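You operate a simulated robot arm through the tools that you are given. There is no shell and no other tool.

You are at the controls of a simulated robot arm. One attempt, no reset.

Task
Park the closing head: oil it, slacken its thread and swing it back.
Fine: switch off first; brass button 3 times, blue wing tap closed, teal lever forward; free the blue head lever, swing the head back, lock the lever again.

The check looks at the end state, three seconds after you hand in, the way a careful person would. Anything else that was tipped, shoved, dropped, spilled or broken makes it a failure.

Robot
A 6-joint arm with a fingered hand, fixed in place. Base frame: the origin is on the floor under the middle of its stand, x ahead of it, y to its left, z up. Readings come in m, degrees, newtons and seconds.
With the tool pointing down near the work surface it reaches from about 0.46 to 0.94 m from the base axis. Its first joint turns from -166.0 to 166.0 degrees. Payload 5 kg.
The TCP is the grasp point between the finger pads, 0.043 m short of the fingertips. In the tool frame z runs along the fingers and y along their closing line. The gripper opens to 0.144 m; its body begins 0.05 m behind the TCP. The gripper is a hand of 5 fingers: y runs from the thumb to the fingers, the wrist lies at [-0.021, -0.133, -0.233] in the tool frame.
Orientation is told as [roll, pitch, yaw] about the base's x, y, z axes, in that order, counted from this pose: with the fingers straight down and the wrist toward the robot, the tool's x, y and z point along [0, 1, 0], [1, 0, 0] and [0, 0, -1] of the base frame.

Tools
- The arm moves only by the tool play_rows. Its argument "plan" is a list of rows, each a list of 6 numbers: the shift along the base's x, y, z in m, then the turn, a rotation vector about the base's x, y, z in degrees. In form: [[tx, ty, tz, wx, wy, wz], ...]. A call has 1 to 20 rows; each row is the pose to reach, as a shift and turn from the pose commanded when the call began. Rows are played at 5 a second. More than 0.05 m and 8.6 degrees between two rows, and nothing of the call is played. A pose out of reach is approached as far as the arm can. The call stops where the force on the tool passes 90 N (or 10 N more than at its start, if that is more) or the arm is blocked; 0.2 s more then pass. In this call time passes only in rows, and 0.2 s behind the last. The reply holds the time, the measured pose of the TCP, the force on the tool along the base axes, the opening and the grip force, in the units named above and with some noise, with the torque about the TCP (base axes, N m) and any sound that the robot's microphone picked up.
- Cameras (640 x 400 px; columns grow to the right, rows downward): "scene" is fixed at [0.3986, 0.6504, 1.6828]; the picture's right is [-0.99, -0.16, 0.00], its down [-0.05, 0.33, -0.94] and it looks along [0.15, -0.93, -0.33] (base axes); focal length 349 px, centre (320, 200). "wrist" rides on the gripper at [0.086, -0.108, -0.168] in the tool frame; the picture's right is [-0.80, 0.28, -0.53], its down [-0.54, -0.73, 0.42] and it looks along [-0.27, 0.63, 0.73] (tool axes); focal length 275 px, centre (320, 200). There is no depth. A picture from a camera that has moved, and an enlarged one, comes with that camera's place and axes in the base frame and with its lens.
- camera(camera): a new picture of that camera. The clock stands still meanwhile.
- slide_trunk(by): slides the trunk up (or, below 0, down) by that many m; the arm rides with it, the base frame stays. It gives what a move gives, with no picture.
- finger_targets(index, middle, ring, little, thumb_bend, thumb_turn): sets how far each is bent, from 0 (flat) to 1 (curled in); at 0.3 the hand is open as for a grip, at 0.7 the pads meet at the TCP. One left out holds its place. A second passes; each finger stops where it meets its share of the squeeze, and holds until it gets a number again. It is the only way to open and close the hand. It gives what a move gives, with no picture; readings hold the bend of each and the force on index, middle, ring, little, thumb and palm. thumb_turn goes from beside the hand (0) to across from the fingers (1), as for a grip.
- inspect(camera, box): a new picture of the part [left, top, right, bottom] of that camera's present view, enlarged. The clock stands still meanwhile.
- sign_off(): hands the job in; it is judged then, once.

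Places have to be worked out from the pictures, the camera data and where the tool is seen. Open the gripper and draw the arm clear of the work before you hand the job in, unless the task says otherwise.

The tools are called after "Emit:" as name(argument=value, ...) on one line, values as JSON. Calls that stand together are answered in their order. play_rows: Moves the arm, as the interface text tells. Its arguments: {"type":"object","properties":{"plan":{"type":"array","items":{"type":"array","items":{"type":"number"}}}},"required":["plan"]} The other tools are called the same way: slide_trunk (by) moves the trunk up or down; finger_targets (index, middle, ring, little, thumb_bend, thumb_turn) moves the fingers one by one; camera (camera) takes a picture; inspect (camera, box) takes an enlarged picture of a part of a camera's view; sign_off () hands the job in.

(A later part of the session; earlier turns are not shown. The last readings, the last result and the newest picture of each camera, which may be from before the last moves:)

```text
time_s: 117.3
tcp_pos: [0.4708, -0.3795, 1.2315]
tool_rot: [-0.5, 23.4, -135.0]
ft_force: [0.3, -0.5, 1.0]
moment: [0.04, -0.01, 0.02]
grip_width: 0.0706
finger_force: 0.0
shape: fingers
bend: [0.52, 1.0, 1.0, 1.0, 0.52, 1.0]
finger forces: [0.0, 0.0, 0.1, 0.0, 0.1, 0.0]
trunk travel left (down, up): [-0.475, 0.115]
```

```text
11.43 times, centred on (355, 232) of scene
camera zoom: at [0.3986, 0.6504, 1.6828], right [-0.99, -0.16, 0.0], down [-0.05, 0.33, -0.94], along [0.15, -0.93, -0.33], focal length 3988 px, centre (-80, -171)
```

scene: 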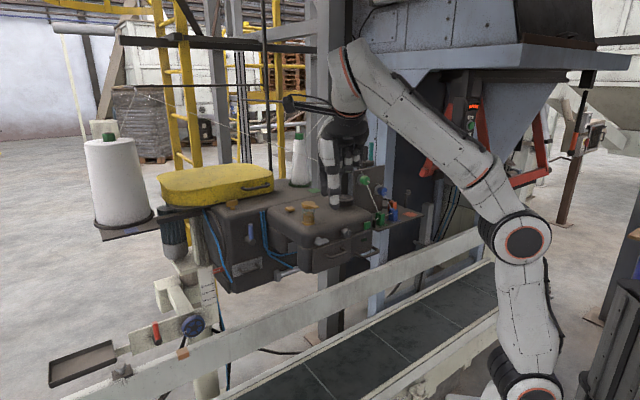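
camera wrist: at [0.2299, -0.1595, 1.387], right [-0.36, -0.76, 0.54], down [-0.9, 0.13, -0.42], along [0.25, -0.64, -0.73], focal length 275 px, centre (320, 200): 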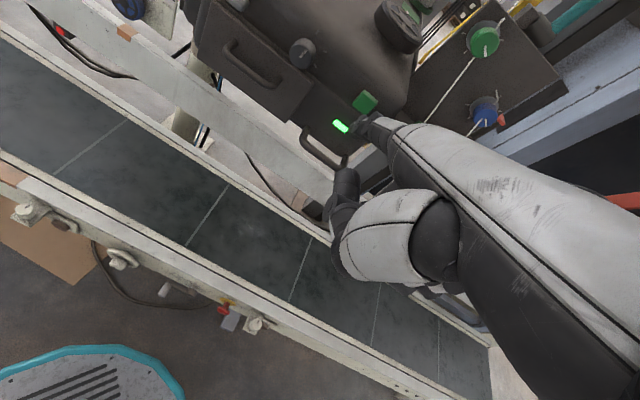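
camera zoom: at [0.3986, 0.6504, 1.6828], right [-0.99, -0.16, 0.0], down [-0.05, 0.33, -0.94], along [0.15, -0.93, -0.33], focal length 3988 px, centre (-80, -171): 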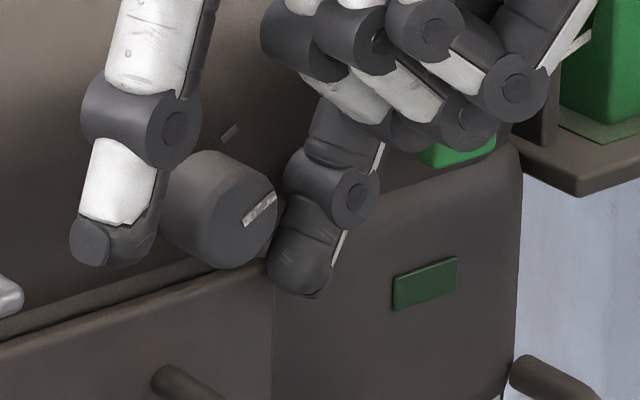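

The pointer matches its original tick again. Next is the brass button: I slide off the knob, retreat, and return to the free area at left front with the tool pointing down.

Emit:
play_rows(plan=[[-0.009, -0.009, 0.027, 0, 0, 0], [-0.018, -0.018, 0.054, 0, 0, 0], [-0.038, 0.01, 0.07, -4, 4, 0], [-0.055, 0.045, 0.08, -8, 8, 0], [-0.068, 0.08, 0.09, -12.5, 12.5, 0], [-0.076, 0.102, 0.09, -16.5, 16.5, 0]])

Emit:
play_rows(plan=[[0.012, 0.022, 0.015, 0, 0, 7.5], [0.025, 0.045, 0.03, 0, 0, 15], [0.038, 0.067, 0.045, 0, 0, 22.5], [0.051, 0.089, 0.06, 0, 0, 30], [0.064, 0.112, 0.075, 0, 0, 37.5], [0.077, 0.134, 0.09, 0, 0, 45], [0.09, 0.156, 0.105, 0, 0, 52.5], [0.102, 0.178, 0.12, 0, 0, 60], [0.102, 0.178, 0.12, 0, 0, 67.5], [0.102, 0.178, 0.12, 0, 0, 75], [0.102, 0.178, 0.12, 0, 0, 82.5], [0.102, 0.178, 0.12, 0, 0, 90]])

Emit:
slide_trunk(by=0.1)

Emit:
finger_targets(index=0.72, thumb_bend=0.72)

Emit:
camera(camera="scene")

Emit:
camera(camera="wrist")

```text
time_s: 118.7
tcp_pos: [0.3948, -0.2804, 1.3234]
tool_rot: [-0.5, 0.1, -135.0]
ft_force: [-0.3, 0.5, 0.3]
moment: [-0.01, 0.01, 0.01]
grip_width: 0.0709
finger_force: 0.1
shape: fingers
bend: [0.52, 1.0, 1.0, 1.0, 0.52, 1.0]
finger forces: [0.0, 0.1, 0.0, 0.0, 0.1, 0.0]
trunk travel left (down, up): [-0.475, 0.115]
```

```text
time_s: 121.3
tcp_pos: [0.496, -0.099, 1.442]
tool_rot: [-0.5, 0.0, -44.9]
ft_force: [0.7, -0.3, -1.2]
moment: [-0.01, 0.03, 0.01]
grip_width: 0.0706
finger_force: 0.0
shape: fingers
bend: [0.52, 1.0, 1.0, 1.0, 0.52, 1.0]
finger forces: [0.1, 0.1, 0.0, 0.1, 0.0, 0.1]
trunk travel left (down, up): [-0.475, 0.115]
```

```text
time_s: 122.6
tcp_pos: [0.4981, -0.1003, 1.5422]
tool_rot: [-0.5, 0.2, -45.0]
ft_force: [-0.7, 0.1, -0.2]
moment: [-0.01, 0.04, 0.0]
grip_width: 0.0707
finger_force: 0.1
shape: fingers
bend: [0.52, 1.0, 1.0, 1.0, 0.52, 1.0]
finger forces: [0.1, 0.0, 0.0, 0.0, 0.0, 0.0]
trunk travel left (down, up): [-0.575, 0.015]
```

```text
time_s: 123.6
tcp_pos: [0.4969, -0.0995, 1.5422]
tool_rot: [-0.6, 0.2, -45.1]
ft_force: [-1.3, 0.3, 0.9]
moment: [0.0, 0.04, -0.01]
grip_width: 0.0027
finger_force: 0.1
shape: fingers
bend: [0.72, 1.0, 1.0, 1.0, 0.71, 1.0]
finger forces: [0.0, 0.0, 0.1, 0.0, 0.1, 0.0]
trunk travel left (down, up): [-0.575, 0.015]
```

```text
taken
```

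scene: 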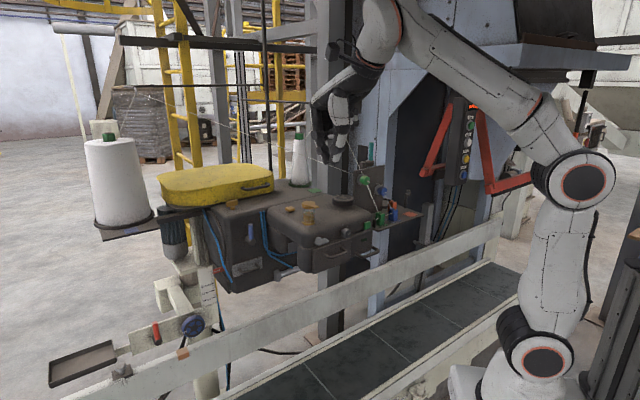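

```text
taken
camera wrist: at [0.4814, 0.0389, 1.7098], right [-0.36, -0.76, 0.54], down [-0.9, 0.13, -0.42], along [0.25, -0.64, -0.73], focal length 275 px, centre (320, 200)
```

wrist: 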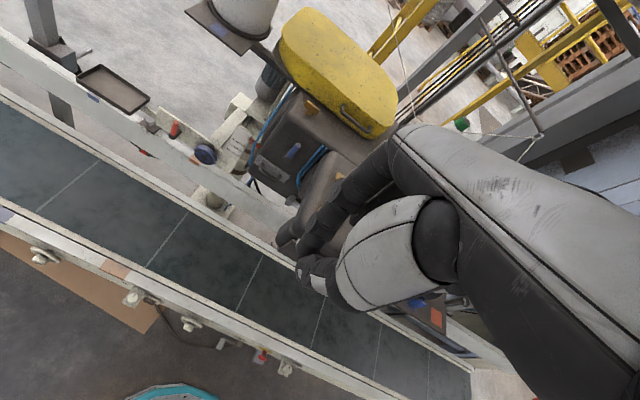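

The thumb and index form a closed beak. I zoom in on it in both views to calibrate the tip.

Emit:
inspect(camera="wrist", box=[250, 190, 370, 300])

Emit:
inspect(camera="scene", box=[290, 80, 390, 180])

```text
3.64 times, centred on (310, 245) of wrist
camera zoom: at [0.4814, 0.0389, 1.7098], right [-0.36, -0.76, 0.54], down [-0.9, 0.13, -0.42], along [0.25, -0.64, -0.73], focal length 1001 px, centre (356, 36)
```

zoom: 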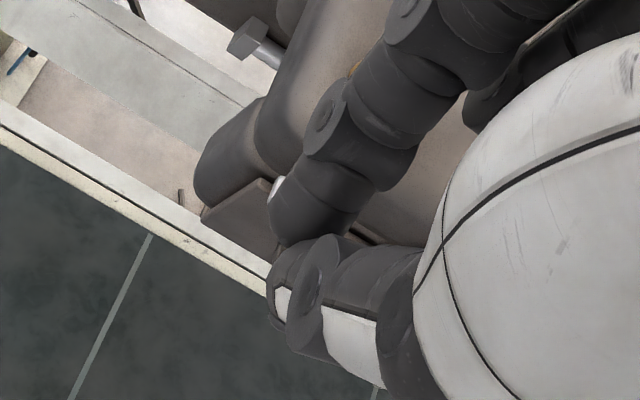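

```text
4.00 times, centred on (340, 130) of scene
camera zoom: at [0.3986, 0.6504, 1.6828], right [-0.99, -0.16, 0.0], down [-0.05, 0.33, -0.94], along [0.15, -0.93, -0.33], focal length 1396 px, centre (240, 480)
```

zoom: 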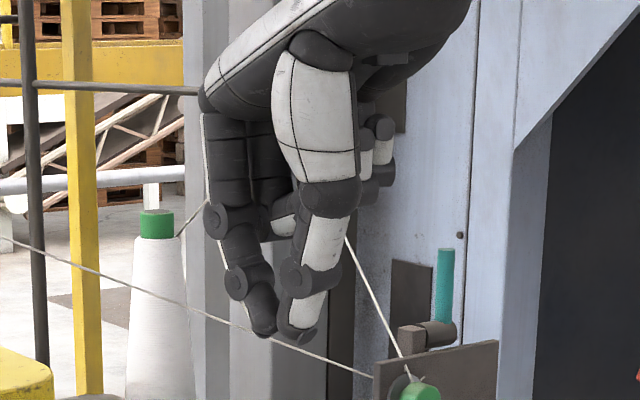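

The beak tip is ~4 cm below the TCP. A thread runs above the head (higher on the left), so I go low on the left of the jar: first descend at left front.

Emit:
play_rows(plan=[[0.008, -0.014, -0.036, 0, 0, 0], [0.016, -0.028, -0.073, 0, 0, 0], [0.024, -0.042, -0.11, 0, 0, 0], [0.032, -0.056, -0.146, 0, 0, 0], [0.0405, -0.0702, -0.182, 0, 0, 0]])

Emit:
play_rows(plan=[[0.024, -0.028, -0.005, 0, 0, 0], [0.048, -0.056, -0.01, 0, 0, 0], [0.072, -0.084, -0.01, 0, 0, 0], [0.095, -0.112, -0.01, 0, 0, 0]])

Emit:
inspect(camera="scene", box=[260, 130, 380, 230])

Emit:
camera(camera="wrist")

```text
time_s: 124.8
tcp_pos: [0.5389, -0.1683, 1.3589]
tool_rot: [-0.4, 0.1, -45.0]
ft_force: [0.0, -0.7, 0.0]
moment: [-0.01, 0.0, 0.01]
grip_width: 0.0029
finger_force: 0.0
shape: fingers
bend: [0.72, 1.0, 1.0, 1.0, 0.71, 1.0]
finger forces: [0.0, 0.0, 0.0, 0.1, 0.0, 0.0]
trunk travel left (down, up): [-0.575, 0.015]
```

```text
time_s: 125.8
tcp_pos: [0.6334, -0.283, 1.3478]
tool_rot: [-0.6, 0.2, -45.0]
ft_force: [-0.4, -0.4, 0.2]
moment: [0.03, 0.01, -0.01]
grip_width: 0.0026
finger_force: 0.1
shape: fingers
bend: [0.72, 1.0, 1.0, 1.0, 0.71, 1.0]
finger forces: [0.0, 0.0, 0.0, 0.0, 0.0, 0.0]
trunk travel left (down, up): [-0.575, 0.015]
```

```text
4.00 times, centred on (320, 180) of scene
camera zoom: at [0.3986, 0.6504, 1.6828], right [-0.99, -0.16, 0.0], down [-0.05, 0.33, -0.94], along [0.15, -0.93, -0.33], focal length 1396 px, centre (320, 280)
```

zoom: 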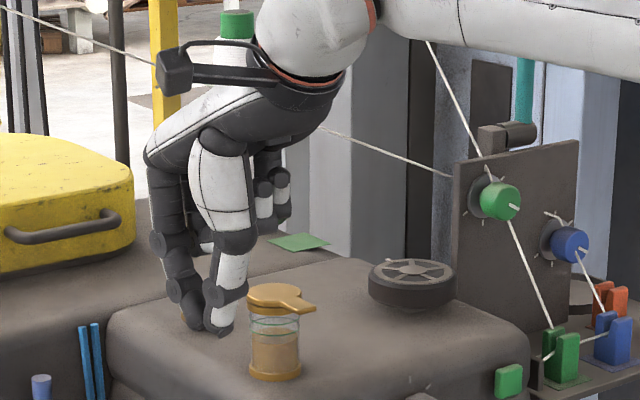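

```text
taken
camera wrist: at [0.6181, -0.1443, 1.5158], right [-0.36, -0.76, 0.54], down [-0.9, 0.13, -0.42], along [0.25, -0.63, -0.73], focal length 275 px, centre (320, 200)
```

wrist: 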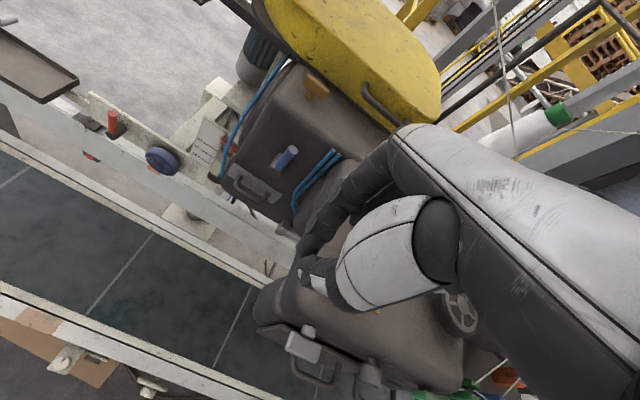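

Clear so far. I continue forward at the jar's left to the button's depth (v≈0.79).

Emit:
play_rows(plan=[[0.025, -0.025, -0.003, 0, 0, 0], [0.05, -0.05, -0.006, 0, 0, 0], [0.075, -0.075, -0.009, 0, 0, 0], [0.0997, -0.0997, -0.012, 0, 0, 0]])

Emit:
inspect(camera="scene", box=[240, 130, 360, 230])

Emit:
inspect(camera="wrist", box=[200, 150, 400, 330])

```text
time_s: 126.8
tcp_pos: [0.7339, -0.3829, 1.3366]
tool_rot: [-0.6, 0.3, -44.9]
ft_force: [0.2, -0.4, -1.1]
moment: [0.05, 0.06, 0.03]
grip_width: 0.0026
finger_force: 0.0
shape: fingers
bend: [0.72, 1.0, 1.0, 1.0, 0.71, 1.0]
finger forces: [0.0, 0.0, 0.0, 0.0, 0.1, 0.0]
trunk travel left (down, up): [-0.575, 0.015]
```

```text
4.00 times, centred on (300, 180) of scene
camera zoom: at [0.3986, 0.6504, 1.6828], right [-0.99, -0.16, 0.0], down [-0.05, 0.33, -0.94], along [0.15, -0.93, -0.33], focal length 1396 px, centre (400, 280)
```

zoom: 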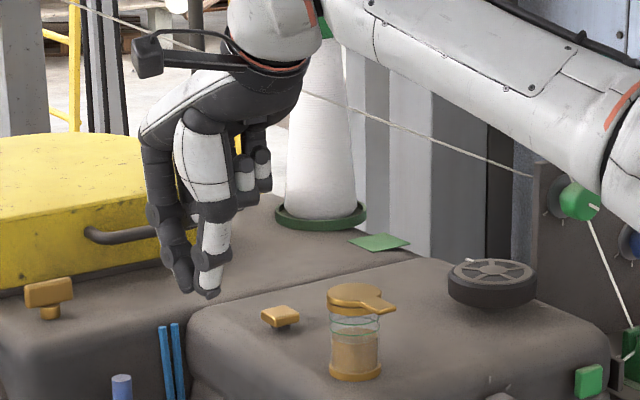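

```text
2.22 times, centred on (300, 240) of wrist
camera zoom: at [0.7182, -0.2441, 1.5037], right [-0.36, -0.76, 0.54], down [-0.9, 0.13, -0.41], along [0.25, -0.63, -0.73], focal length 612 px, centre (364, 111)
```

zoom: 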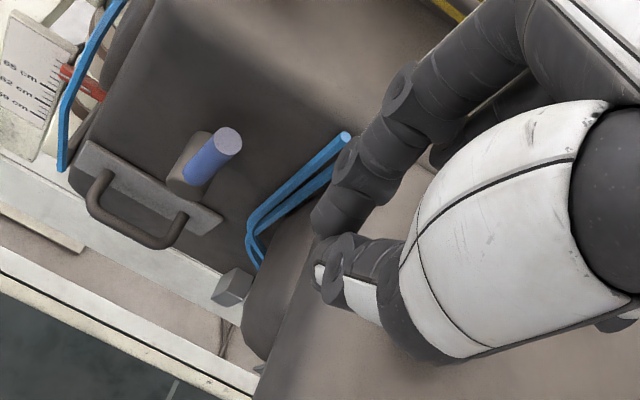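

Now I move right (−u) over the brass button at tip height ~1.30.

Emit:
play_rows(plan=[[-0.02, -0.02, 0, 0, 0, 0], [-0.041, -0.041, 0, 0, 0, 0], [-0.061, -0.061, 0, 0, 0, 0]])

Emit:
inspect(camera="scene", box=[270, 160, 350, 220])

Emit:
inspect(camera="wrist", box=[200, 150, 400, 330])

```text
time_s: 127.6
tcp_pos: [0.6733, -0.4401, 1.3366]
tool_rot: [-0.4, 0.1, -45.0]
ft_force: [-0.6, -0.6, 1.0]
moment: [0.03, 0.01, -0.01]
grip_width: 0.0028
finger_force: 0.0
shape: fingers
bend: [0.72, 1.0, 1.0, 1.0, 0.71, 1.0]
finger forces: [0.0, 0.0, 0.0, 0.0, 0.0, 0.1]
trunk travel left (down, up): [-0.575, 0.015]
```

```text
6.67 times, centred on (310, 190) of scene
camera zoom: at [0.3986, 0.6504, 1.6828], right [-0.99, -0.16, 0.0], down [-0.05, 0.33, -0.94], along [0.15, -0.93, -0.33], focal length 2327 px, centre (387, 267)
```

zoom: 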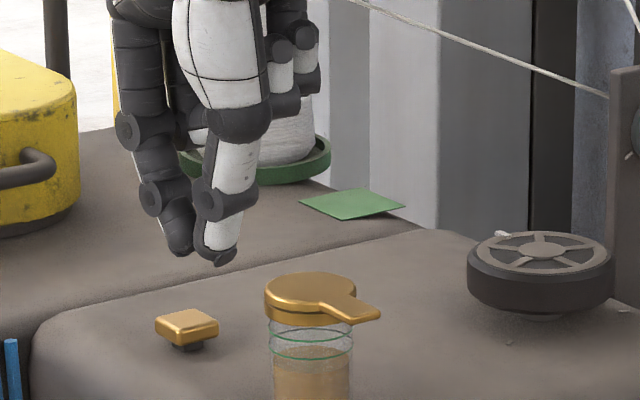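

```text
2.22 times, centred on (300, 240) of wrist
camera zoom: at [0.6567, -0.3023, 1.5032], right [-0.36, -0.76, 0.54], down [-0.9, 0.13, -0.42], along [0.25, -0.64, -0.73], focal length 612 px, centre (364, 111)
```

zoom: 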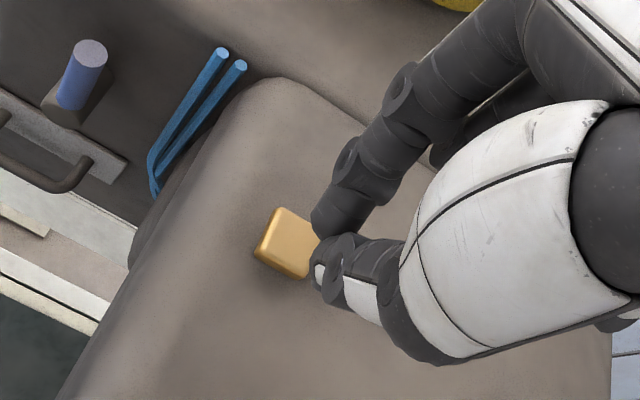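

The index tip will land on the button centre. I descend 25 mm, then in small steps until a click.

Emit:
play_rows(plan=[[0, 0, -0.013, 0, 0, 0], [0, 0, -0.025, 0, 0, 0]])

Emit:
play_rows(plan=[[0, 0, -0.005, 0, 0, 0]])

Emit:
play_rows(plan=[[0, 0, -0.005, 0, 0, 0]])

Emit:
inspect(camera="scene", box=[270, 170, 350, 230])

```text
time_s: 128.2
tcp_pos: [0.6726, -0.4413, 1.3112]
tool_rot: [-0.5, 0.1, -45.0]
ft_force: [-0.3, -0.2, 0.3]
moment: [-0.01, -0.02, 0.0]
grip_width: 0.0029
finger_force: 0.0
shape: fingers
bend: [0.72, 1.0, 1.0, 1.0, 0.71, 1.0]
finger forces: [0.0, 0.0, 0.1, 0.1, 0.0, 0.0]
trunk travel left (down, up): [-0.575, 0.015]
```

```text
time_s: 128.6
tcp_pos: [0.6713, -0.4418, 1.3078]
tool_rot: [-0.5, 0.1, -45.0]
ft_force: [0.7, -0.5, -0.9]
moment: [-0.01, 0.02, -0.01]
grip_width: 0.0028
finger_force: 0.1
shape: fingers
bend: [0.72, 1.0, 1.0, 1.0, 0.71, 1.0]
finger forces: [0.0, 0.0, 0.0, 0.0, 0.0, 0.1]
trunk travel left (down, up): [-0.575, 0.015]
```

```text
time_s: 129.0
tcp_pos: [0.6718, -0.4418, 1.3038]
tool_rot: [-0.5, 0.1, -45.0]
ft_force: [0.5, -0.2, 0.4]
moment: [-0.01, -0.01, 0.01]
grip_width: 0.0028
finger_force: 0.0
shape: fingers
bend: [0.72, 1.0, 1.0, 1.0, 0.71, 1.0]
finger forces: [0.1, 0.0, 0.0, 0.0, 0.1, 0.0]
trunk travel left (down, up): [-0.575, 0.015]
```

```text
6.67 times, centred on (310, 200) of scene
camera zoom: at [0.3986, 0.6504, 1.6828], right [-0.99, -0.16, 0.0], down [-0.05, 0.33, -0.94], along [0.15, -0.93, -0.33], focal length 2327 px, centre (387, 200)
```

zoom: 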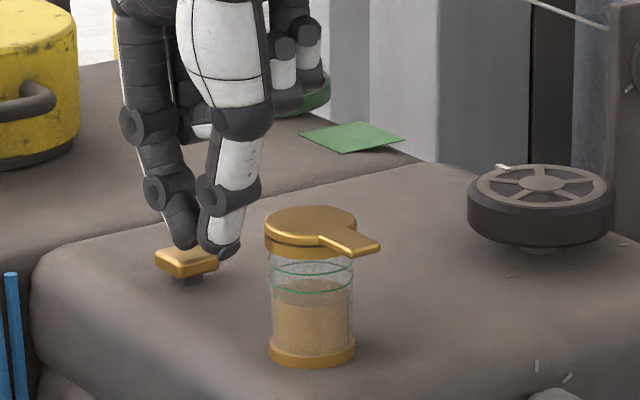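

The index tip is just above the cap. I continue down in 4 mm steps.

Emit:
play_rows(plan=[[0, 0, -0.004, 0, 0, 0]])

Emit:
play_rows(plan=[[0, 0, -0.004, 0, 0, 0]])

Emit:
inspect(camera="scene", box=[270, 170, 350, 230])

```text
time_s: 129.4
tcp_pos: [0.6717, -0.4427, 1.2989]
tool_rot: [-0.3, 0.1, -45.0]
ft_force: [-0.2, -0.2, -0.4]
moment: [0.04, 0.0, -0.01]
grip_width: 0.0027
finger_force: 0.1
shape: fingers
bend: [0.72, 1.0, 1.0, 1.0, 0.71, 1.0]
finger forces: [0.0, 0.0, 0.0, 0.1, 0.1, 0.0]
trunk travel left (down, up): [-0.575, 0.015]
```

```text
time_s: 129.8
tcp_pos: [0.6717, -0.4425, 1.2968]
tool_rot: [-0.5, 0.1, -44.9]
ft_force: [-0.2, 0.3, 1.5]
moment: [-0.05, -0.03, 0.0]
grip_width: 0.0028
finger_force: 0.0
shape: fingers
bend: [0.72, 1.0, 1.0, 1.0, 0.71, 1.0]
finger forces: [0.0, 0.0, 0.0, 0.0, 0.0, 0.0]
trunk travel left (down, up): [-0.575, 0.015]
```

```text
6.67 times, centred on (310, 200) of scene
camera zoom: at [0.3986, 0.6504, 1.6828], right [-0.99, -0.16, 0.0], down [-0.05, 0.33, -0.94], along [0.15, -0.93, -0.33], focal length 2327 px, centre (387, 200)
```

zoom: 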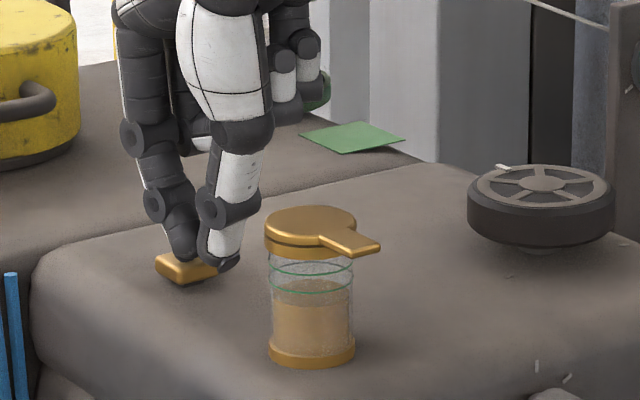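

First contact (1.5 N). I press further until the click.

Emit:
play_rows(plan=[[0, 0, -0.004, 0, 0, 0]])

```text
time_s: 130.2
tcp_pos: [0.672, -0.4418, 1.2928]
tool_rot: [-0.4, 0.0, -44.9]
ft_force: [1.5, -1.6, 7.2]
moment: [0.02, -0.21, 0.0]
grip_width: 0.0029
finger_force: 4.9
shape: fingers
bend: [0.72, 1.0, 1.0, 1.0, 0.71, 1.0]
finger forces: [10.4, 0.0, 0.0, 0.0, 0.0, 0.0]
trunk travel left (down, up): [-0.575, 0.015]
heard: click
```

Click one. I release by lifting 15 mm and check it comes back up.

Emit:
play_rows(plan=[[0, 0, 0.008, 0, 0, 0], [0, 0, 0.016, 0, 0, 0]])

Emit:
inspect(camera="scene", box=[270, 170, 350, 230])

```text
time_s: 130.8
tcp_pos: [0.6715, -0.4416, 1.3065]
tool_rot: [-0.6, 0.2, -45.0]
ft_force: [-0.6, 0.2, 0.2]
moment: [0.01, 0.0, 0.0]
grip_width: 0.0028
finger_force: 0.1
shape: fingers
bend: [0.72, 1.0, 1.0, 1.0, 0.71, 1.0]
finger forces: [0.0, 0.0, 0.1, 0.0, 0.0, 0.0]
trunk travel left (down, up): [-0.575, 0.015]
```

```text
6.67 times, centred on (310, 200) of scene
camera zoom: at [0.3986, 0.6504, 1.6828], right [-0.99, -0.16, 0.0], down [-0.05, 0.33, -0.94], along [0.15, -0.93, -0.33], focal length 2327 px, centre (387, 200)
```

zoom: 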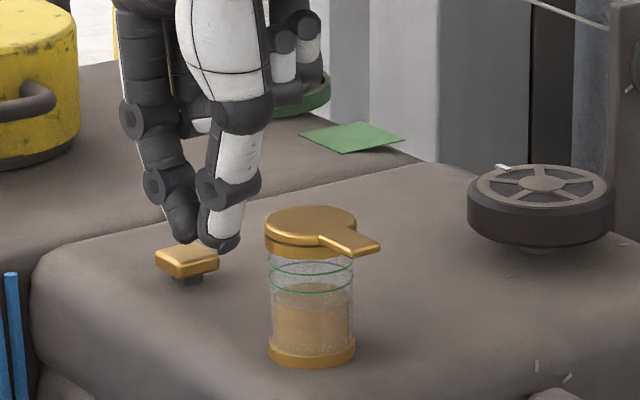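

It sprang back. Second press with the same stroke.

Emit:
play_rows(plan=[[0, 0, -0.006, 0, 0, 0], [0, 0, -0.011, 0, 0, 0], [0, 0, -0.016, 0, 0, 0]])

```text
time_s: 131.6
tcp_pos: [0.671, -0.4421, 1.2925]
tool_rot: [-0.4, 0.1, -44.9]
ft_force: [2.1, -1.5, 7.7]
moment: [0.01, -0.2, -0.03]
grip_width: 0.0026
finger_force: 4.8
shape: fingers
bend: [0.72, 1.0, 1.0, 1.0, 0.71, 1.0]
finger forces: [10.3, 0.0, 0.0, 0.0, 0.0, 0.0]
trunk travel left (down, up): [-0.575, 0.015]
heard: click
```

Click two. Release and press a third time.

Emit:
play_rows(plan=[[0, 0, 0.008, 0, 0, 0], [0, 0, 0.016, 0, 0, 0]])

Emit:
play_rows(plan=[[0, 0, -0.006, 0, 0, 0], [0, 0, -0.011, 0, 0, 0], [0, 0, -0.016, 0, 0, 0]])

Emit:
play_rows(plan=[[0, 0, 0.008, 0, 0, 0], [0, 0, 0.02, 0, 0, 0], [0, 0, 0.04, 0, 0, 0]])

Emit:
inspect(camera="scene", box=[270, 170, 350, 230])

```text
time_s: 132.2
tcp_pos: [0.6714, -0.4421, 1.3065]
tool_rot: [-0.4, 0.1, -45.0]
ft_force: [0.2, -0.3, -0.3]
moment: [0.0, 0.0, 0.04]
grip_width: 0.003
finger_force: 0.0
shape: fingers
bend: [0.72, 1.0, 1.0, 1.0, 0.71, 1.0]
finger forces: [0.1, 0.0, 0.1, 0.0, 0.0, 0.1]
trunk travel left (down, up): [-0.575, 0.015]
```

```text
time_s: 133.0
tcp_pos: [0.6711, -0.4415, 1.2934]
tool_rot: [-0.5, 0.0, -45.0]
ft_force: [2.0, -0.5, 8.4]
moment: [0.02, -0.2, -0.02]
grip_width: 0.0026
finger_force: 4.8
shape: fingers
bend: [0.72, 1.0, 1.0, 1.0, 0.71, 1.0]
finger forces: [10.8, 0.0, 0.0, 0.0, 0.1, 0.0]
trunk travel left (down, up): [-0.575, 0.015]
heard: click
```

```text
time_s: 133.8
tcp_pos: [0.6714, -0.4433, 1.3304]
tool_rot: [-0.5, 0.3, -45.0]
ft_force: [-0.8, -1.0, -0.3]
moment: [0.0, -0.01, -0.01]
grip_width: 0.0027
finger_force: 0.1
shape: fingers
bend: [0.72, 1.0, 1.0, 1.0, 0.71, 1.0]
finger forces: [0.0, 0.0, 0.1, 0.0, 0.1, 0.1]
trunk travel left (down, up): [-0.575, 0.015]
```

```text
6.67 times, centred on (310, 200) of scene
camera zoom: at [0.3986, 0.6504, 1.6828], right [-0.99, -0.16, 0.0], down [-0.05, 0.33, -0.94], along [0.15, -0.93, -0.33], focal length 2327 px, centre (387, 200)
```

zoom: 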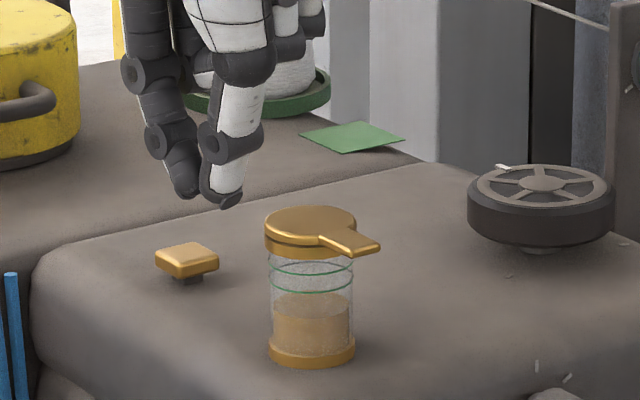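

Three clicks, the button is up again and the oil level visibly dropped. Next the blue wing tap: I retreat left and back along the same way to the free area, then lower the trunk.

Emit:
play_rows(plan=[[0.031, 0.031, 0.005, 0, 0, 0], [0.061, 0.061, 0.01, 0, 0, 0], [0.036, 0.086, 0.015, 0, 0, 0], [0.011, 0.111, 0.02, 0, 0, 0], [-0.014, 0.136, 0.02, 0, 0, 0], [-0.039, 0.161, 0.02, 0, 0, 0], [-0.047, 0.205, 0.03, 0, 0, 0], [-0.055, 0.249, 0.03, 0, 0, 0], [-0.063, 0.293, 0.03, 0, 0, 0], [-0.0704, 0.3373, 0.03, 0, 0, 0]])

Emit:
slide_trunk(by=-0.3)

Emit:
finger_targets(index=0.0, middle=1.0, ring=1.0, little=1.0, thumb_bend=1.0, thumb_turn=1.0)

Emit:
camera(camera="scene")

```text
time_s: 136.0
tcp_pos: [0.6028, -0.1034, 1.3639]
tool_rot: [-0.6, 0.1, -45.0]
ft_force: [-1.0, 1.1, -0.1]
moment: [-0.03, 0.0, -0.02]
grip_width: 0.0029
finger_force: 0.1
shape: fingers
bend: [0.72, 1.0, 1.0, 1.0, 0.71, 1.0]
finger forces: [0.0, 0.0, 0.0, 0.1, 0.1, 0.0]
trunk travel left (down, up): [-0.575, 0.015]
```

```text
time_s: 139.0
tcp_pos: [0.6017, -0.1048, 1.0627]
tool_rot: [-0.5, 0.1, -45.0]
ft_force: [-0.4, -0.2, 0.2]
moment: [-0.03, 0.04, 0.01]
grip_width: 0.0029
finger_force: 0.2
shape: fingers
bend: [0.72, 1.0, 1.0, 1.0, 0.71, 1.0]
finger forces: [0.0, 0.0, 0.0, 0.1, 0.0, 0.0]
trunk travel left (down, up): [-0.275, 0.315]
```

```text
time_s: 140.0
tcp_pos: [0.6023, -0.104, 1.0629]
tool_rot: [-0.5, 0.1, -45.0]
ft_force: [0.3, 0.2, -0.1]
moment: [-0.02, 0.01, 0.02]
grip_width: 0.0716
finger_force: 0.0
shape: fingers
bend: [0.0, 1.0, 1.0, 1.0, 1.0, 1.0]
finger forces: [0.0, 0.1, 0.0, 0.0, 0.1, 0.1]
trunk travel left (down, up): [-0.275, 0.315]
```

```text
taken
```

scene: 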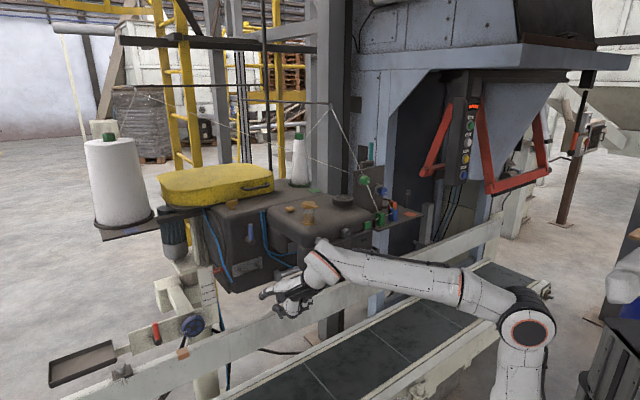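

Now tilt the hand 60° so the index points forward and slightly up, lowering it to z≈0.94, still in the open space left of the head.

Emit:
play_rows(plan=[[0, 0, -0.015, -5.3, -5.3, 0], [0, 0, -0.03, -10.6, -10.6, 0], [0, 0, -0.045, -15.9, -15.9, 0], [0, 0, -0.06, -21.2, -21.2, 0], [0, 0, -0.075, -26.5, -26.5, 0], [0, 0, -0.09, -31.8, -31.8, 0], [0, 0, -0.105, -37.1, -37.1, 0], [0, 0, -0.12, -42.4, -42.4, 0]])

Emit:
camera(camera="scene")

Emit:
camera(camera="wrist")

```text
time_s: 141.8
tcp_pos: [0.6014, -0.1034, 0.9425]
tool_rot: [-0.2, -59.9, -45.1]
ft_force: [-1.5, -0.5, 0.4]
moment: [0.01, 0.06, 0.0]
grip_width: 0.0718
finger_force: 0.1
shape: fingers
bend: [0.0, 1.0, 1.0, 1.0, 1.0, 1.0]
finger forces: [0.0, 0.1, 0.0, 0.0, 0.1, 0.0]
trunk travel left (down, up): [-0.275, 0.315]
```

```text
taken
```

scene: 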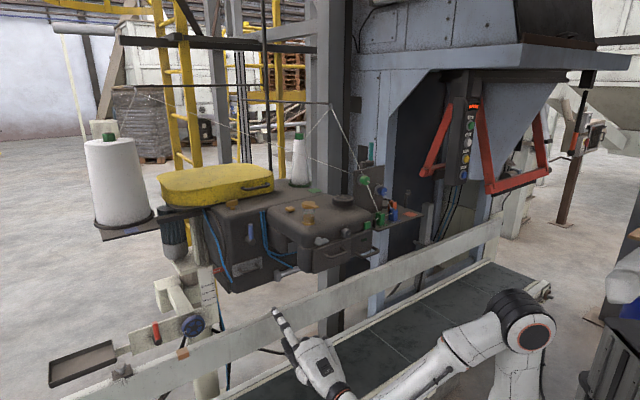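

```text
taken
camera wrist: at [0.5228, 0.0986, 0.9335], right [-0.79, -0.33, 0.52], down [-0.39, -0.38, -0.84], along [0.48, -0.86, 0.18], focal length 275 px, centre (320, 200)
```

wrist: 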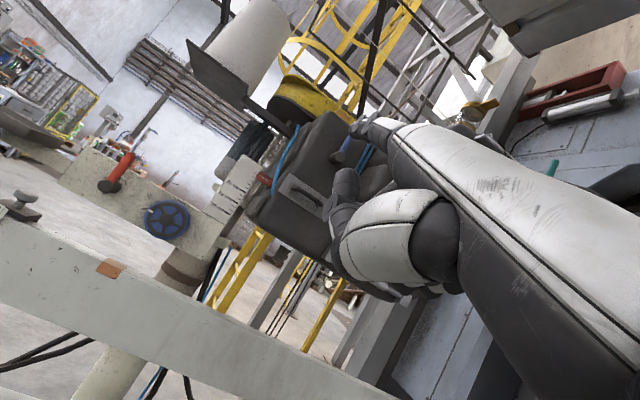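

The fingertip calibration projects exactly right. I move under the head's level toward the tap, stopping short (tip at v≈0.72) for a look.

Emit:
play_rows(plan=[[0, -0.036, -0.008, 0, 0, 0], [0, -0.072, -0.015, 0, 0, 0], [0, -0.108, -0.022, 0, 0, 0], [0, -0.144, -0.0255, 0, 0, 0], [-0.016, -0.181, -0.0255, 0, 0, 0], [-0.032, -0.218, -0.0255, 0, 0, 0], [-0.048, -0.255, -0.0255, 0, 0, 0], [-0.0636, -0.2927, -0.0255, 0, 0, 0]])

Emit:
camera(camera="scene")

Emit:
camera(camera="wrist")

```text
time_s: 143.6
tcp_pos: [0.5751, -0.3374, 0.9643]
tool_rot: [-0.5, -56.8, -48.3]
ft_force: [0.1, 3.4, -10.5]
moment: [-0.05, 0.43, 0.09]
grip_width: 0.067
finger_force: 5.1
shape: fingers
bend: [0.03, 1.0, 1.0, 1.0, 1.0, 1.0]
finger forces: [10.8, 0.0, 0.1, 0.0, 0.0, 0.0]
out of reach, approached as far as the arm can: row 5, 6, 7, 8
trunk travel left (down, up): [-0.275, 0.315]
```

```text
taken
```

scene: 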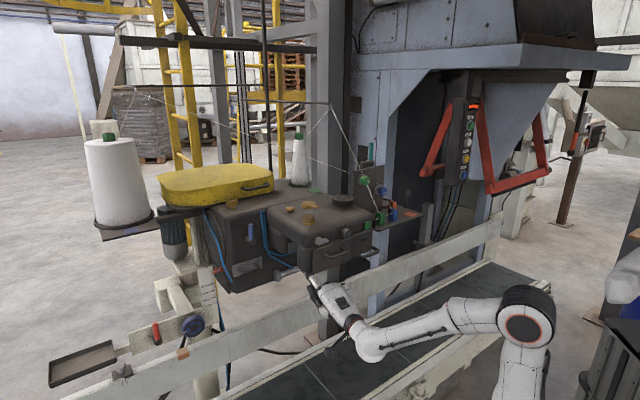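

```text
taken
camera wrist: at [0.5074, -0.1306, 0.9639], right [-0.79, -0.3, 0.53], down [-0.44, -0.33, -0.84], along [0.43, -0.9, 0.12], focal length 275 px, centre (320, 200)
```

wrist: 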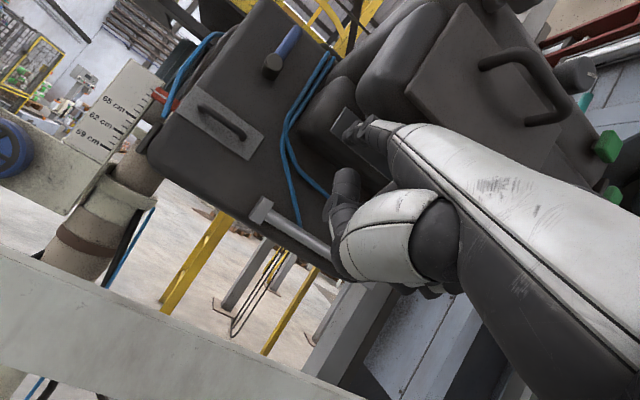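

The arm couldn't hold that orientation there and drifted up until the fingertip touched the head's underside (~10 N). I immediately back down and out.

Emit:
play_rows(plan=[[0.003, 0.012, -0.02, 0, 0, 0], [0.012, 0.045, -0.04, 0, 0, 0], [0.026, 0.09, -0.047, 0, 0, 0], [0.026, 0.13, -0.047, 0, 0, 0]])

Emit:
camera(camera="wrist")

Emit:
inspect(camera="scene", box=[240, 190, 400, 310])

```text
time_s: 144.6
tcp_pos: [0.6027, -0.2051, 0.9211]
tool_rot: [-0.1, -57.0, -48.9]
ft_force: [0.0, -0.8, -0.1]
moment: [-0.01, 0.0, 0.01]
grip_width: 0.0713
finger_force: 0.0
shape: fingers
bend: [0.0, 1.0, 1.0, 1.0, 1.0, 1.0]
finger forces: [0.0, 0.1, 0.0, 0.0, 0.0, 0.0]
trunk travel left (down, up): [-0.275, 0.315]
```

```text
taken
camera wrist: at [0.5357, 0.0025, 0.9211], right [-0.79, -0.3, 0.53], down [-0.44, -0.33, -0.84], along [0.43, -0.9, 0.13], focal length 275 px, centre (320, 200)
```

wrist: 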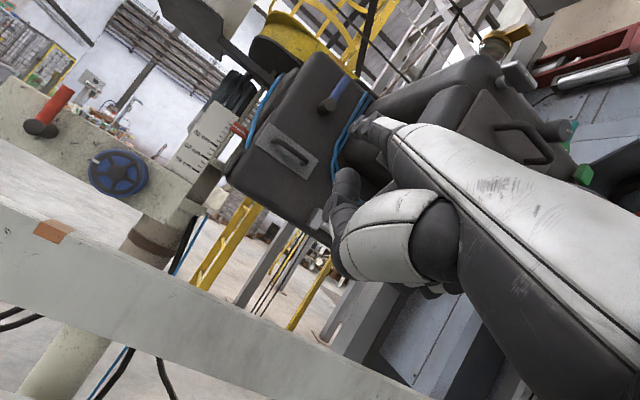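

```text
3.33 times, centred on (320, 250) of scene
camera zoom: at [0.3986, 0.6504, 1.6828], right [-0.99, -0.16, 0.0], down [-0.05, 0.33, -0.94], along [0.15, -0.93, -0.33], focal length 1163 px, centre (320, 33)
```

zoom: 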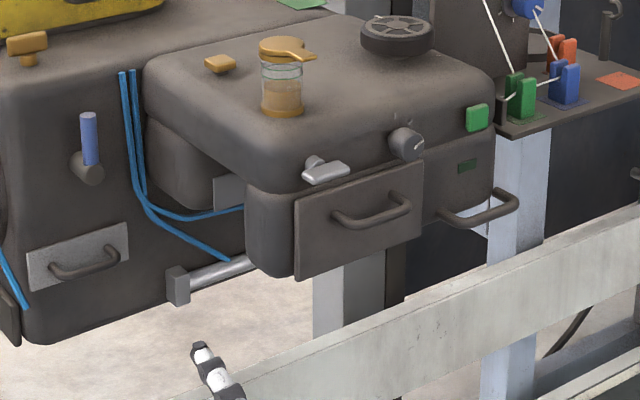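

Nothing was disturbed. With the hand pointing up, the shoulder should be lower, so I lower the trunk (belt is down at z≈0.42) and raise the arm back to the same height.

Emit:
play_rows(plan=[[0.0, 0.03, 0.0, 0, 0, 0], [0.0, 0.06, 0.0, 0, 0, 0]])

Emit:
slide_trunk(by=-0.12)

Emit:
play_rows(plan=[[0.0, 0.0, 0.04, 0, 0, 0], [0.0, 0.0, 0.08, 0, 0, 0], [0.0, 0.0, 0.12, 0, 0, 0]])

Emit:
slide_trunk(by=-0.12)

Emit:
play_rows(plan=[[0.0, 0.0, 0.04, 0, 0, 0], [0.0, 0.0, 0.08, 0, 0, 0], [0.0, 0.0, 0.12, 0, 0, 0]])

Emit:
camera(camera="scene")

```text
time_s: 145.2
tcp_pos: [0.6029, -0.1453, 0.9215]
tool_rot: [-0.3, -57.0, -48.7]
ft_force: [0.5, -0.6, 0.7]
moment: [-0.01, -0.03, 0.03]
grip_width: 0.0713
finger_force: 0.0
shape: fingers
bend: [0.0, 1.0, 1.0, 1.0, 1.0, 1.0]
finger forces: [0.0, 0.0, 0.0, 0.0, 0.0, 0.0]
trunk travel left (down, up): [-0.275, 0.315]
```

```text
time_s: 146.7
tcp_pos: [0.6037, -0.1454, 0.8024]
tool_rot: [-0.3, -57.1, -48.8]
ft_force: [0.0, 0.1, 0.2]
moment: [-0.02, 0.02, 0.05]
grip_width: 0.0715
finger_force: 0.1
shape: fingers
bend: [0.0, 1.0, 1.0, 1.0, 1.0, 1.0]
finger forces: [0.1, 0.0, 0.0, 0.0, 0.0, 0.0]
trunk travel left (down, up): [-0.155, 0.435]
```

```text
time_s: 147.5
tcp_pos: [0.6048, -0.1443, 0.9224]
tool_rot: [-0.4, -57.0, -48.5]
ft_force: [1.6, 0.9, -0.5]
moment: [-0.05, 0.0, -0.03]
grip_width: 0.0714
finger_force: 0.0
shape: fingers
bend: [0.0, 1.0, 1.0, 1.0, 1.0, 1.0]
finger forces: [0.0, 0.1, 0.0, 0.1, 0.0, 0.0]
trunk travel left (down, up): [-0.155, 0.435]
```

```text
time_s: 149.0
tcp_pos: [0.6052, -0.1448, 0.8028]
tool_rot: [-0.3, -57.1, -48.6]
ft_force: [-0.6, 0.1, -0.1]
moment: [-0.01, 0.02, 0.01]
grip_width: 0.0716
finger_force: 0.1
shape: fingers
bend: [0.0, 1.0, 1.0, 1.0, 1.0, 1.0]
finger forces: [0.0, 0.1, 0.1, 0.0, 0.0, 0.1]
trunk travel left (down, up): [-0.035, 0.555]
```

```text
time_s: 149.8
tcp_pos: [0.6035, -0.1433, 0.9215]
tool_rot: [-0.3, -56.9, -48.5]
ft_force: [1.6, -1.0, -0.6]
moment: [-0.02, 0.0, -0.08]
grip_width: 0.0711
finger_force: 0.1
shape: fingers
bend: [0.0, 1.0, 1.0, 1.0, 1.0, 1.0]
finger forces: [0.0, 0.0, 0.0, 0.0, 0.0, 0.0]
trunk travel left (down, up): [-0.035, 0.555]
```

```text
taken
```

scene: 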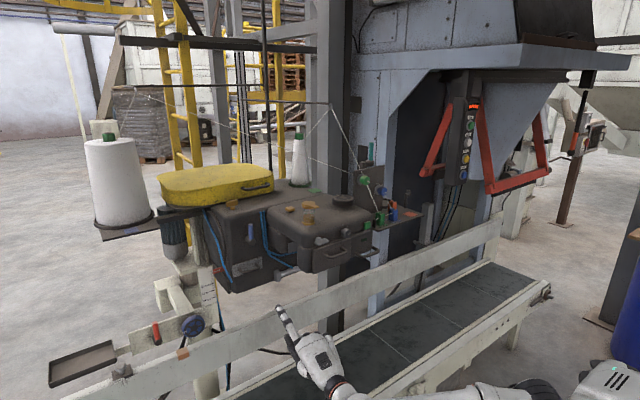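

Now retry the approach under the head with the low shoulder, stopping at the intermediate point.

Emit:
play_rows(plan=[[-0.006, -0.038, 0, 0, 0, 0], [-0.012, -0.077, 0, 0, 0, 0], [-0.018, -0.115, 0, 0, 0, 0], [-0.0237, -0.1537, 0, 0, 0, 0], [-0.034, -0.186, 0, 0, 0, 0], [-0.045, -0.218, 0, 0, 0, 0], [-0.0555, -0.25, 0, 0, 0, 0], [-0.0661, -0.281, 0, 0, 0, 0]])

Emit:
camera(camera="wrist")

Emit:
inspect(camera="scene", box=[260, 200, 420, 320])

```text
time_s: 151.6
tcp_pos: [0.5354, -0.4258, 0.9229]
tool_rot: [-0.4, -57.0, -48.6]
ft_force: [0.6, 1.0, 0.4]
moment: [-0.02, 0.03, -0.02]
grip_width: 0.0718
finger_force: 0.0
shape: fingers
bend: [0.0, 1.0, 1.0, 1.0, 1.0, 1.0]
finger forces: [0.0, 0.1, 0.0, 0.0, 0.0, 0.0]
trunk travel left (down, up): [-0.035, 0.555]
```

```text
taken
camera wrist: at [0.4689, -0.2192, 0.9225], right [-0.79, -0.3, 0.53], down [-0.44, -0.33, -0.84], along [0.43, -0.9, 0.13], focal length 275 px, centre (320, 200)
```

wrist: 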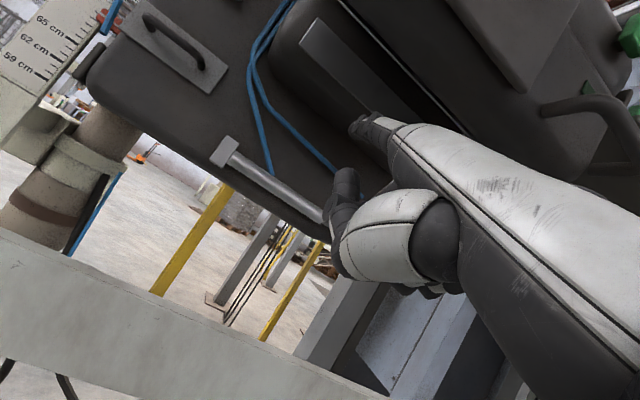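

```text
3.33 times, centred on (340, 260) of scene
camera zoom: at [0.3986, 0.6504, 1.6828], right [-0.99, -0.16, 0.0], down [-0.05, 0.33, -0.94], along [0.15, -0.93, -0.33], focal length 1163 px, centre (253, 0)
```

zoom: 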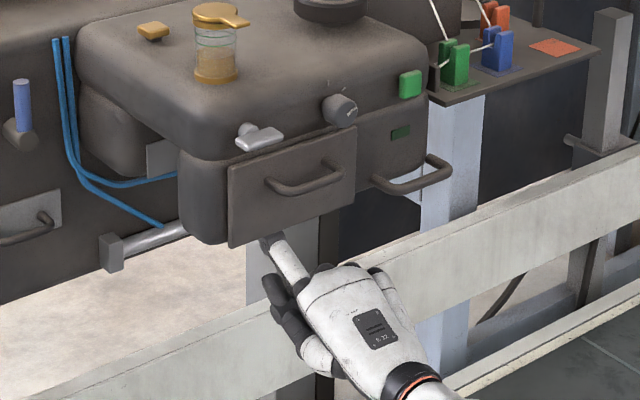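

Good, no contact. I continue a bit further right and look for the tap.

Emit:
play_rows(plan=[[-0.015, -0.033, 0, 0, 0, 0], [-0.03, -0.067, 0, 0, 0, 0]])

Emit:
inspect(camera="wrist", box=[270, 70, 430, 190])

Emit:
inspect(camera="scene", box=[260, 200, 420, 320])

```text
time_s: 152.2
tcp_pos: [0.5166, -0.4717, 0.9117]
tool_rot: [-1.0, -52.8, -51.1]
ft_force: [-0.1, 0.6, -0.5]
moment: [0.05, 0.0, -0.03]
grip_width: 0.0714
finger_force: 0.2
shape: fingers
bend: [0.0, 1.0, 1.0, 1.0, 1.0, 1.0]
finger forces: [0.0, 0.1, 0.0, 0.0, 0.0, 0.0]
out of reach, approached as far as the arm can: row 1, 2
trunk travel left (down, up): [-0.035, 0.555]
```

```text
3.33 times, centred on (350, 130) of wrist
camera zoom: at [0.4601, -0.2622, 0.9257], right [-0.78, -0.29, 0.56], down [-0.5, -0.26, -0.83], along [0.38, -0.92, 0.06], focal length 918 px, centre (220, 433)
```

zoom: 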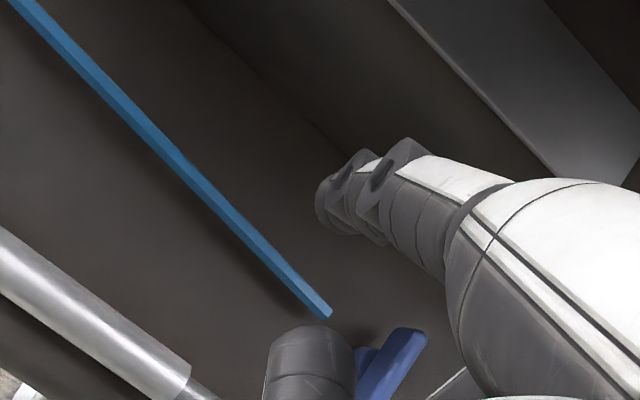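

```text
3.33 times, centred on (340, 260) of scene
camera zoom: at [0.3986, 0.6504, 1.6828], right [-0.99, -0.16, 0.0], down [-0.05, 0.33, -0.94], along [0.15, -0.93, -0.33], focal length 1163 px, centre (253, 0)
```

zoom: 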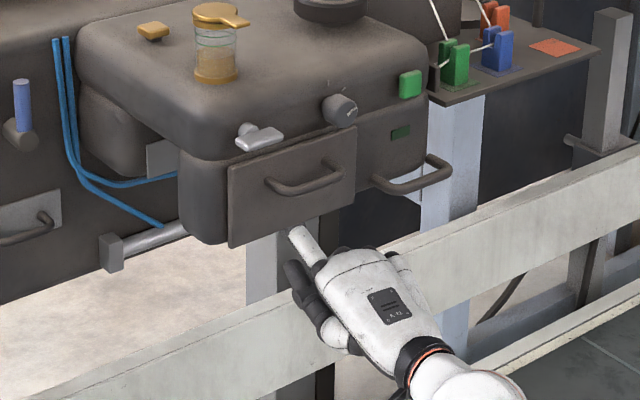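

The tap is now visible just below-right of the fingertip. I move forward first (keeps the wrist farther from the base), then right, stopping ~3 cm short of the tap's depth.

Emit:
play_rows(plan=[[0.016, -0.016, 0.003, 0, 0, 0], [0.0318, -0.0318, 0.006, 0, 0, 0], [0.016, -0.0475, 0.009, 0, 0, 0], [0.0, -0.0635, 0.009, 0, 0, 0], [-0.0156, -0.0792, 0.009, 0, 0, 0]])

Emit:
inspect(camera="wrist", box=[270, 70, 430, 190])

Emit:
camera(camera="wrist")

```text
time_s: 153.4
tcp_pos: [0.5056, -0.5382, 0.8916]
tool_rot: [-2.4, -46.2, -51.9]
ft_force: [-1.2, -0.7, -0.9]
moment: [0.05, -0.1, 0.02]
grip_width: 0.0715
finger_force: 0.1
shape: fingers
bend: [0.0, 1.0, 1.0, 1.0, 1.0, 1.0]
finger forces: [0.0, 0.0, 0.0, 0.1, 0.0, 0.0]
out of reach, approached as far as the arm can: row 4, 5
trunk travel left (down, up): [-0.035, 0.555]
```

```text
3.33 times, centred on (350, 130) of wrist
camera zoom: at [0.459, -0.3281, 0.9271], right [-0.74, -0.31, 0.6], down [-0.57, -0.18, -0.8], along [0.35, -0.93, -0.05], focal length 918 px, centre (220, 433)
```

zoom: 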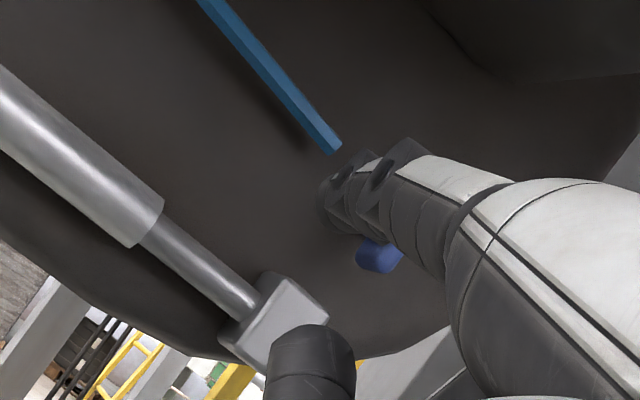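

```text
taken
camera wrist: at [0.459, -0.3281, 0.9271], right [-0.74, -0.31, 0.6], down [-0.57, -0.18, -0.8], along [0.35, -0.93, -0.05], focal length 275 px, centre (320, 200)
```

wrist: 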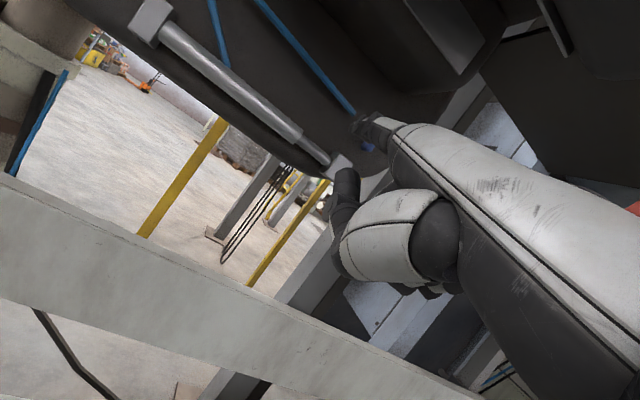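

The arm shed some tilt near its limit; the fingertip is now at about (u -0.014, v 0.83, z 0.99), just left of the wing but low. I try raising it with the current orientation.

Emit:
play_rows(plan=[[0.0, 0.0, 0.012, 0, 0, 0], [0.003, -0.003, 0.025, 0, 0, 0]])

Emit:
inspect(camera="wrist", box=[270, 70, 430, 190])

```text
time_s: 154.0
tcp_pos: [0.5086, -0.5369, 0.897]
tool_rot: [-0.7, -45.5, -51.0]
ft_force: [-0.2, 0.4, -0.3]
moment: [0.0, -0.03, 0.04]
grip_width: 0.0715
finger_force: 0.1
shape: fingers
bend: [0.0, 1.0, 1.0, 1.0, 1.0, 1.0]
finger forces: [0.0, 0.0, 0.1, 0.1, 0.0, 0.0]
out of reach, approached as far as the arm can: row 1, 2
trunk travel left (down, up): [-0.035, 0.555]
```

```text
3.33 times, centred on (350, 130) of wrist
camera zoom: at [0.4532, -0.3302, 0.9361], right [-0.73, -0.35, 0.58], down [-0.56, -0.18, -0.81], along [0.39, -0.92, -0.06], focal length 918 px, centre (220, 433)
```

zoom: 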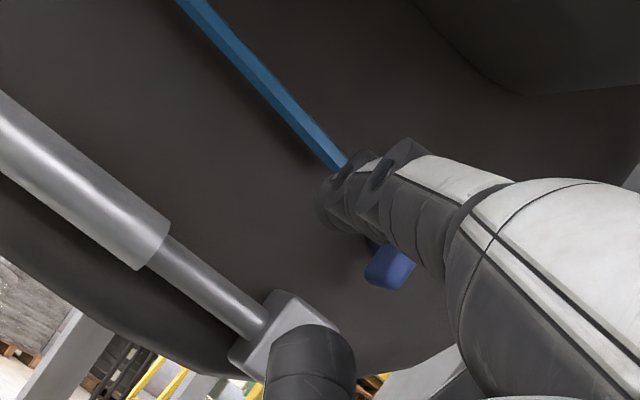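

Radially pointing upward is beyond the wrist's range, but the earlier pose pointing more toward −y (az ≈ −85°) was comfortable. I retreat the same way and reorient.

Emit:
play_rows(plan=[[0.01, 0.037, 0.0, 0, 0, 0], [0.019, 0.075, 0.0, 0, 0, 0], [0.0288, 0.1126, 0.005, 0, 0, 0], [0.039, 0.144, 0.01, 0, 0, 0], [0.05, 0.176, 0.015, 0, 0, 0], [0.061, 0.208, 0.02, 0, 0, 0], [0.0712, 0.24, 0.02, 0, 0, 0], [0.077, 0.279, 0.02, 0, 0, 0], [0.083, 0.317, 0.02, 0, 0, 0], [0.089, 0.355, 0.02, 0, 0, 0], [0.0949, 0.3936, 0.02, 0, 0, 0]])

Emit:
slide_trunk(by=0.24)

Emit:
camera(camera="scene")

```text
time_s: 156.4
tcp_pos: [0.5998, -0.1616, 0.9647]
tool_rot: [-0.8, -52.7, -51.2]
ft_force: [-0.2, -0.5, 0.5]
moment: [0.06, -0.02, 0.06]
grip_width: 0.0714
finger_force: 0.0
shape: fingers
bend: [0.0, 1.0, 1.0, 1.0, 1.0, 1.0]
finger forces: [0.0, 0.1, 0.0, 0.0, 0.0, 0.0]
out of reach, approached as far as the arm can: row 1
trunk travel left (down, up): [-0.035, 0.555]
```

```text
time_s: 158.9
tcp_pos: [0.6, -0.1615, 1.2053]
tool_rot: [-0.9, -52.8, -51.1]
ft_force: [-0.3, 0.2, -0.1]
moment: [-0.03, -0.01, 0.01]
grip_width: 0.0712
finger_force: 0.0
shape: fingers
bend: [0.0, 1.0, 1.0, 1.0, 1.0, 1.0]
finger forces: [0.0, 0.0, 0.0, 0.1, 0.0, 0.0]
trunk travel left (down, up): [-0.275, 0.315]
```

```text
taken
```

scene: 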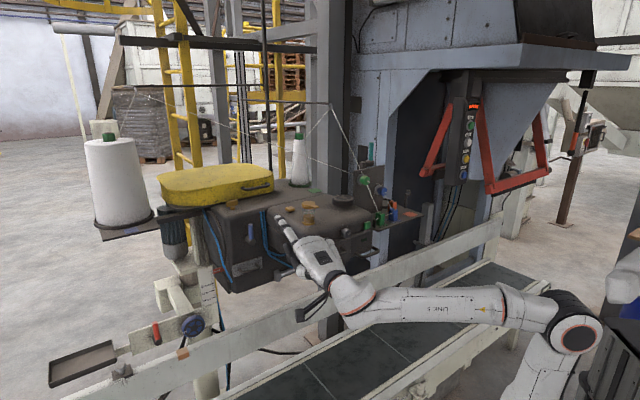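

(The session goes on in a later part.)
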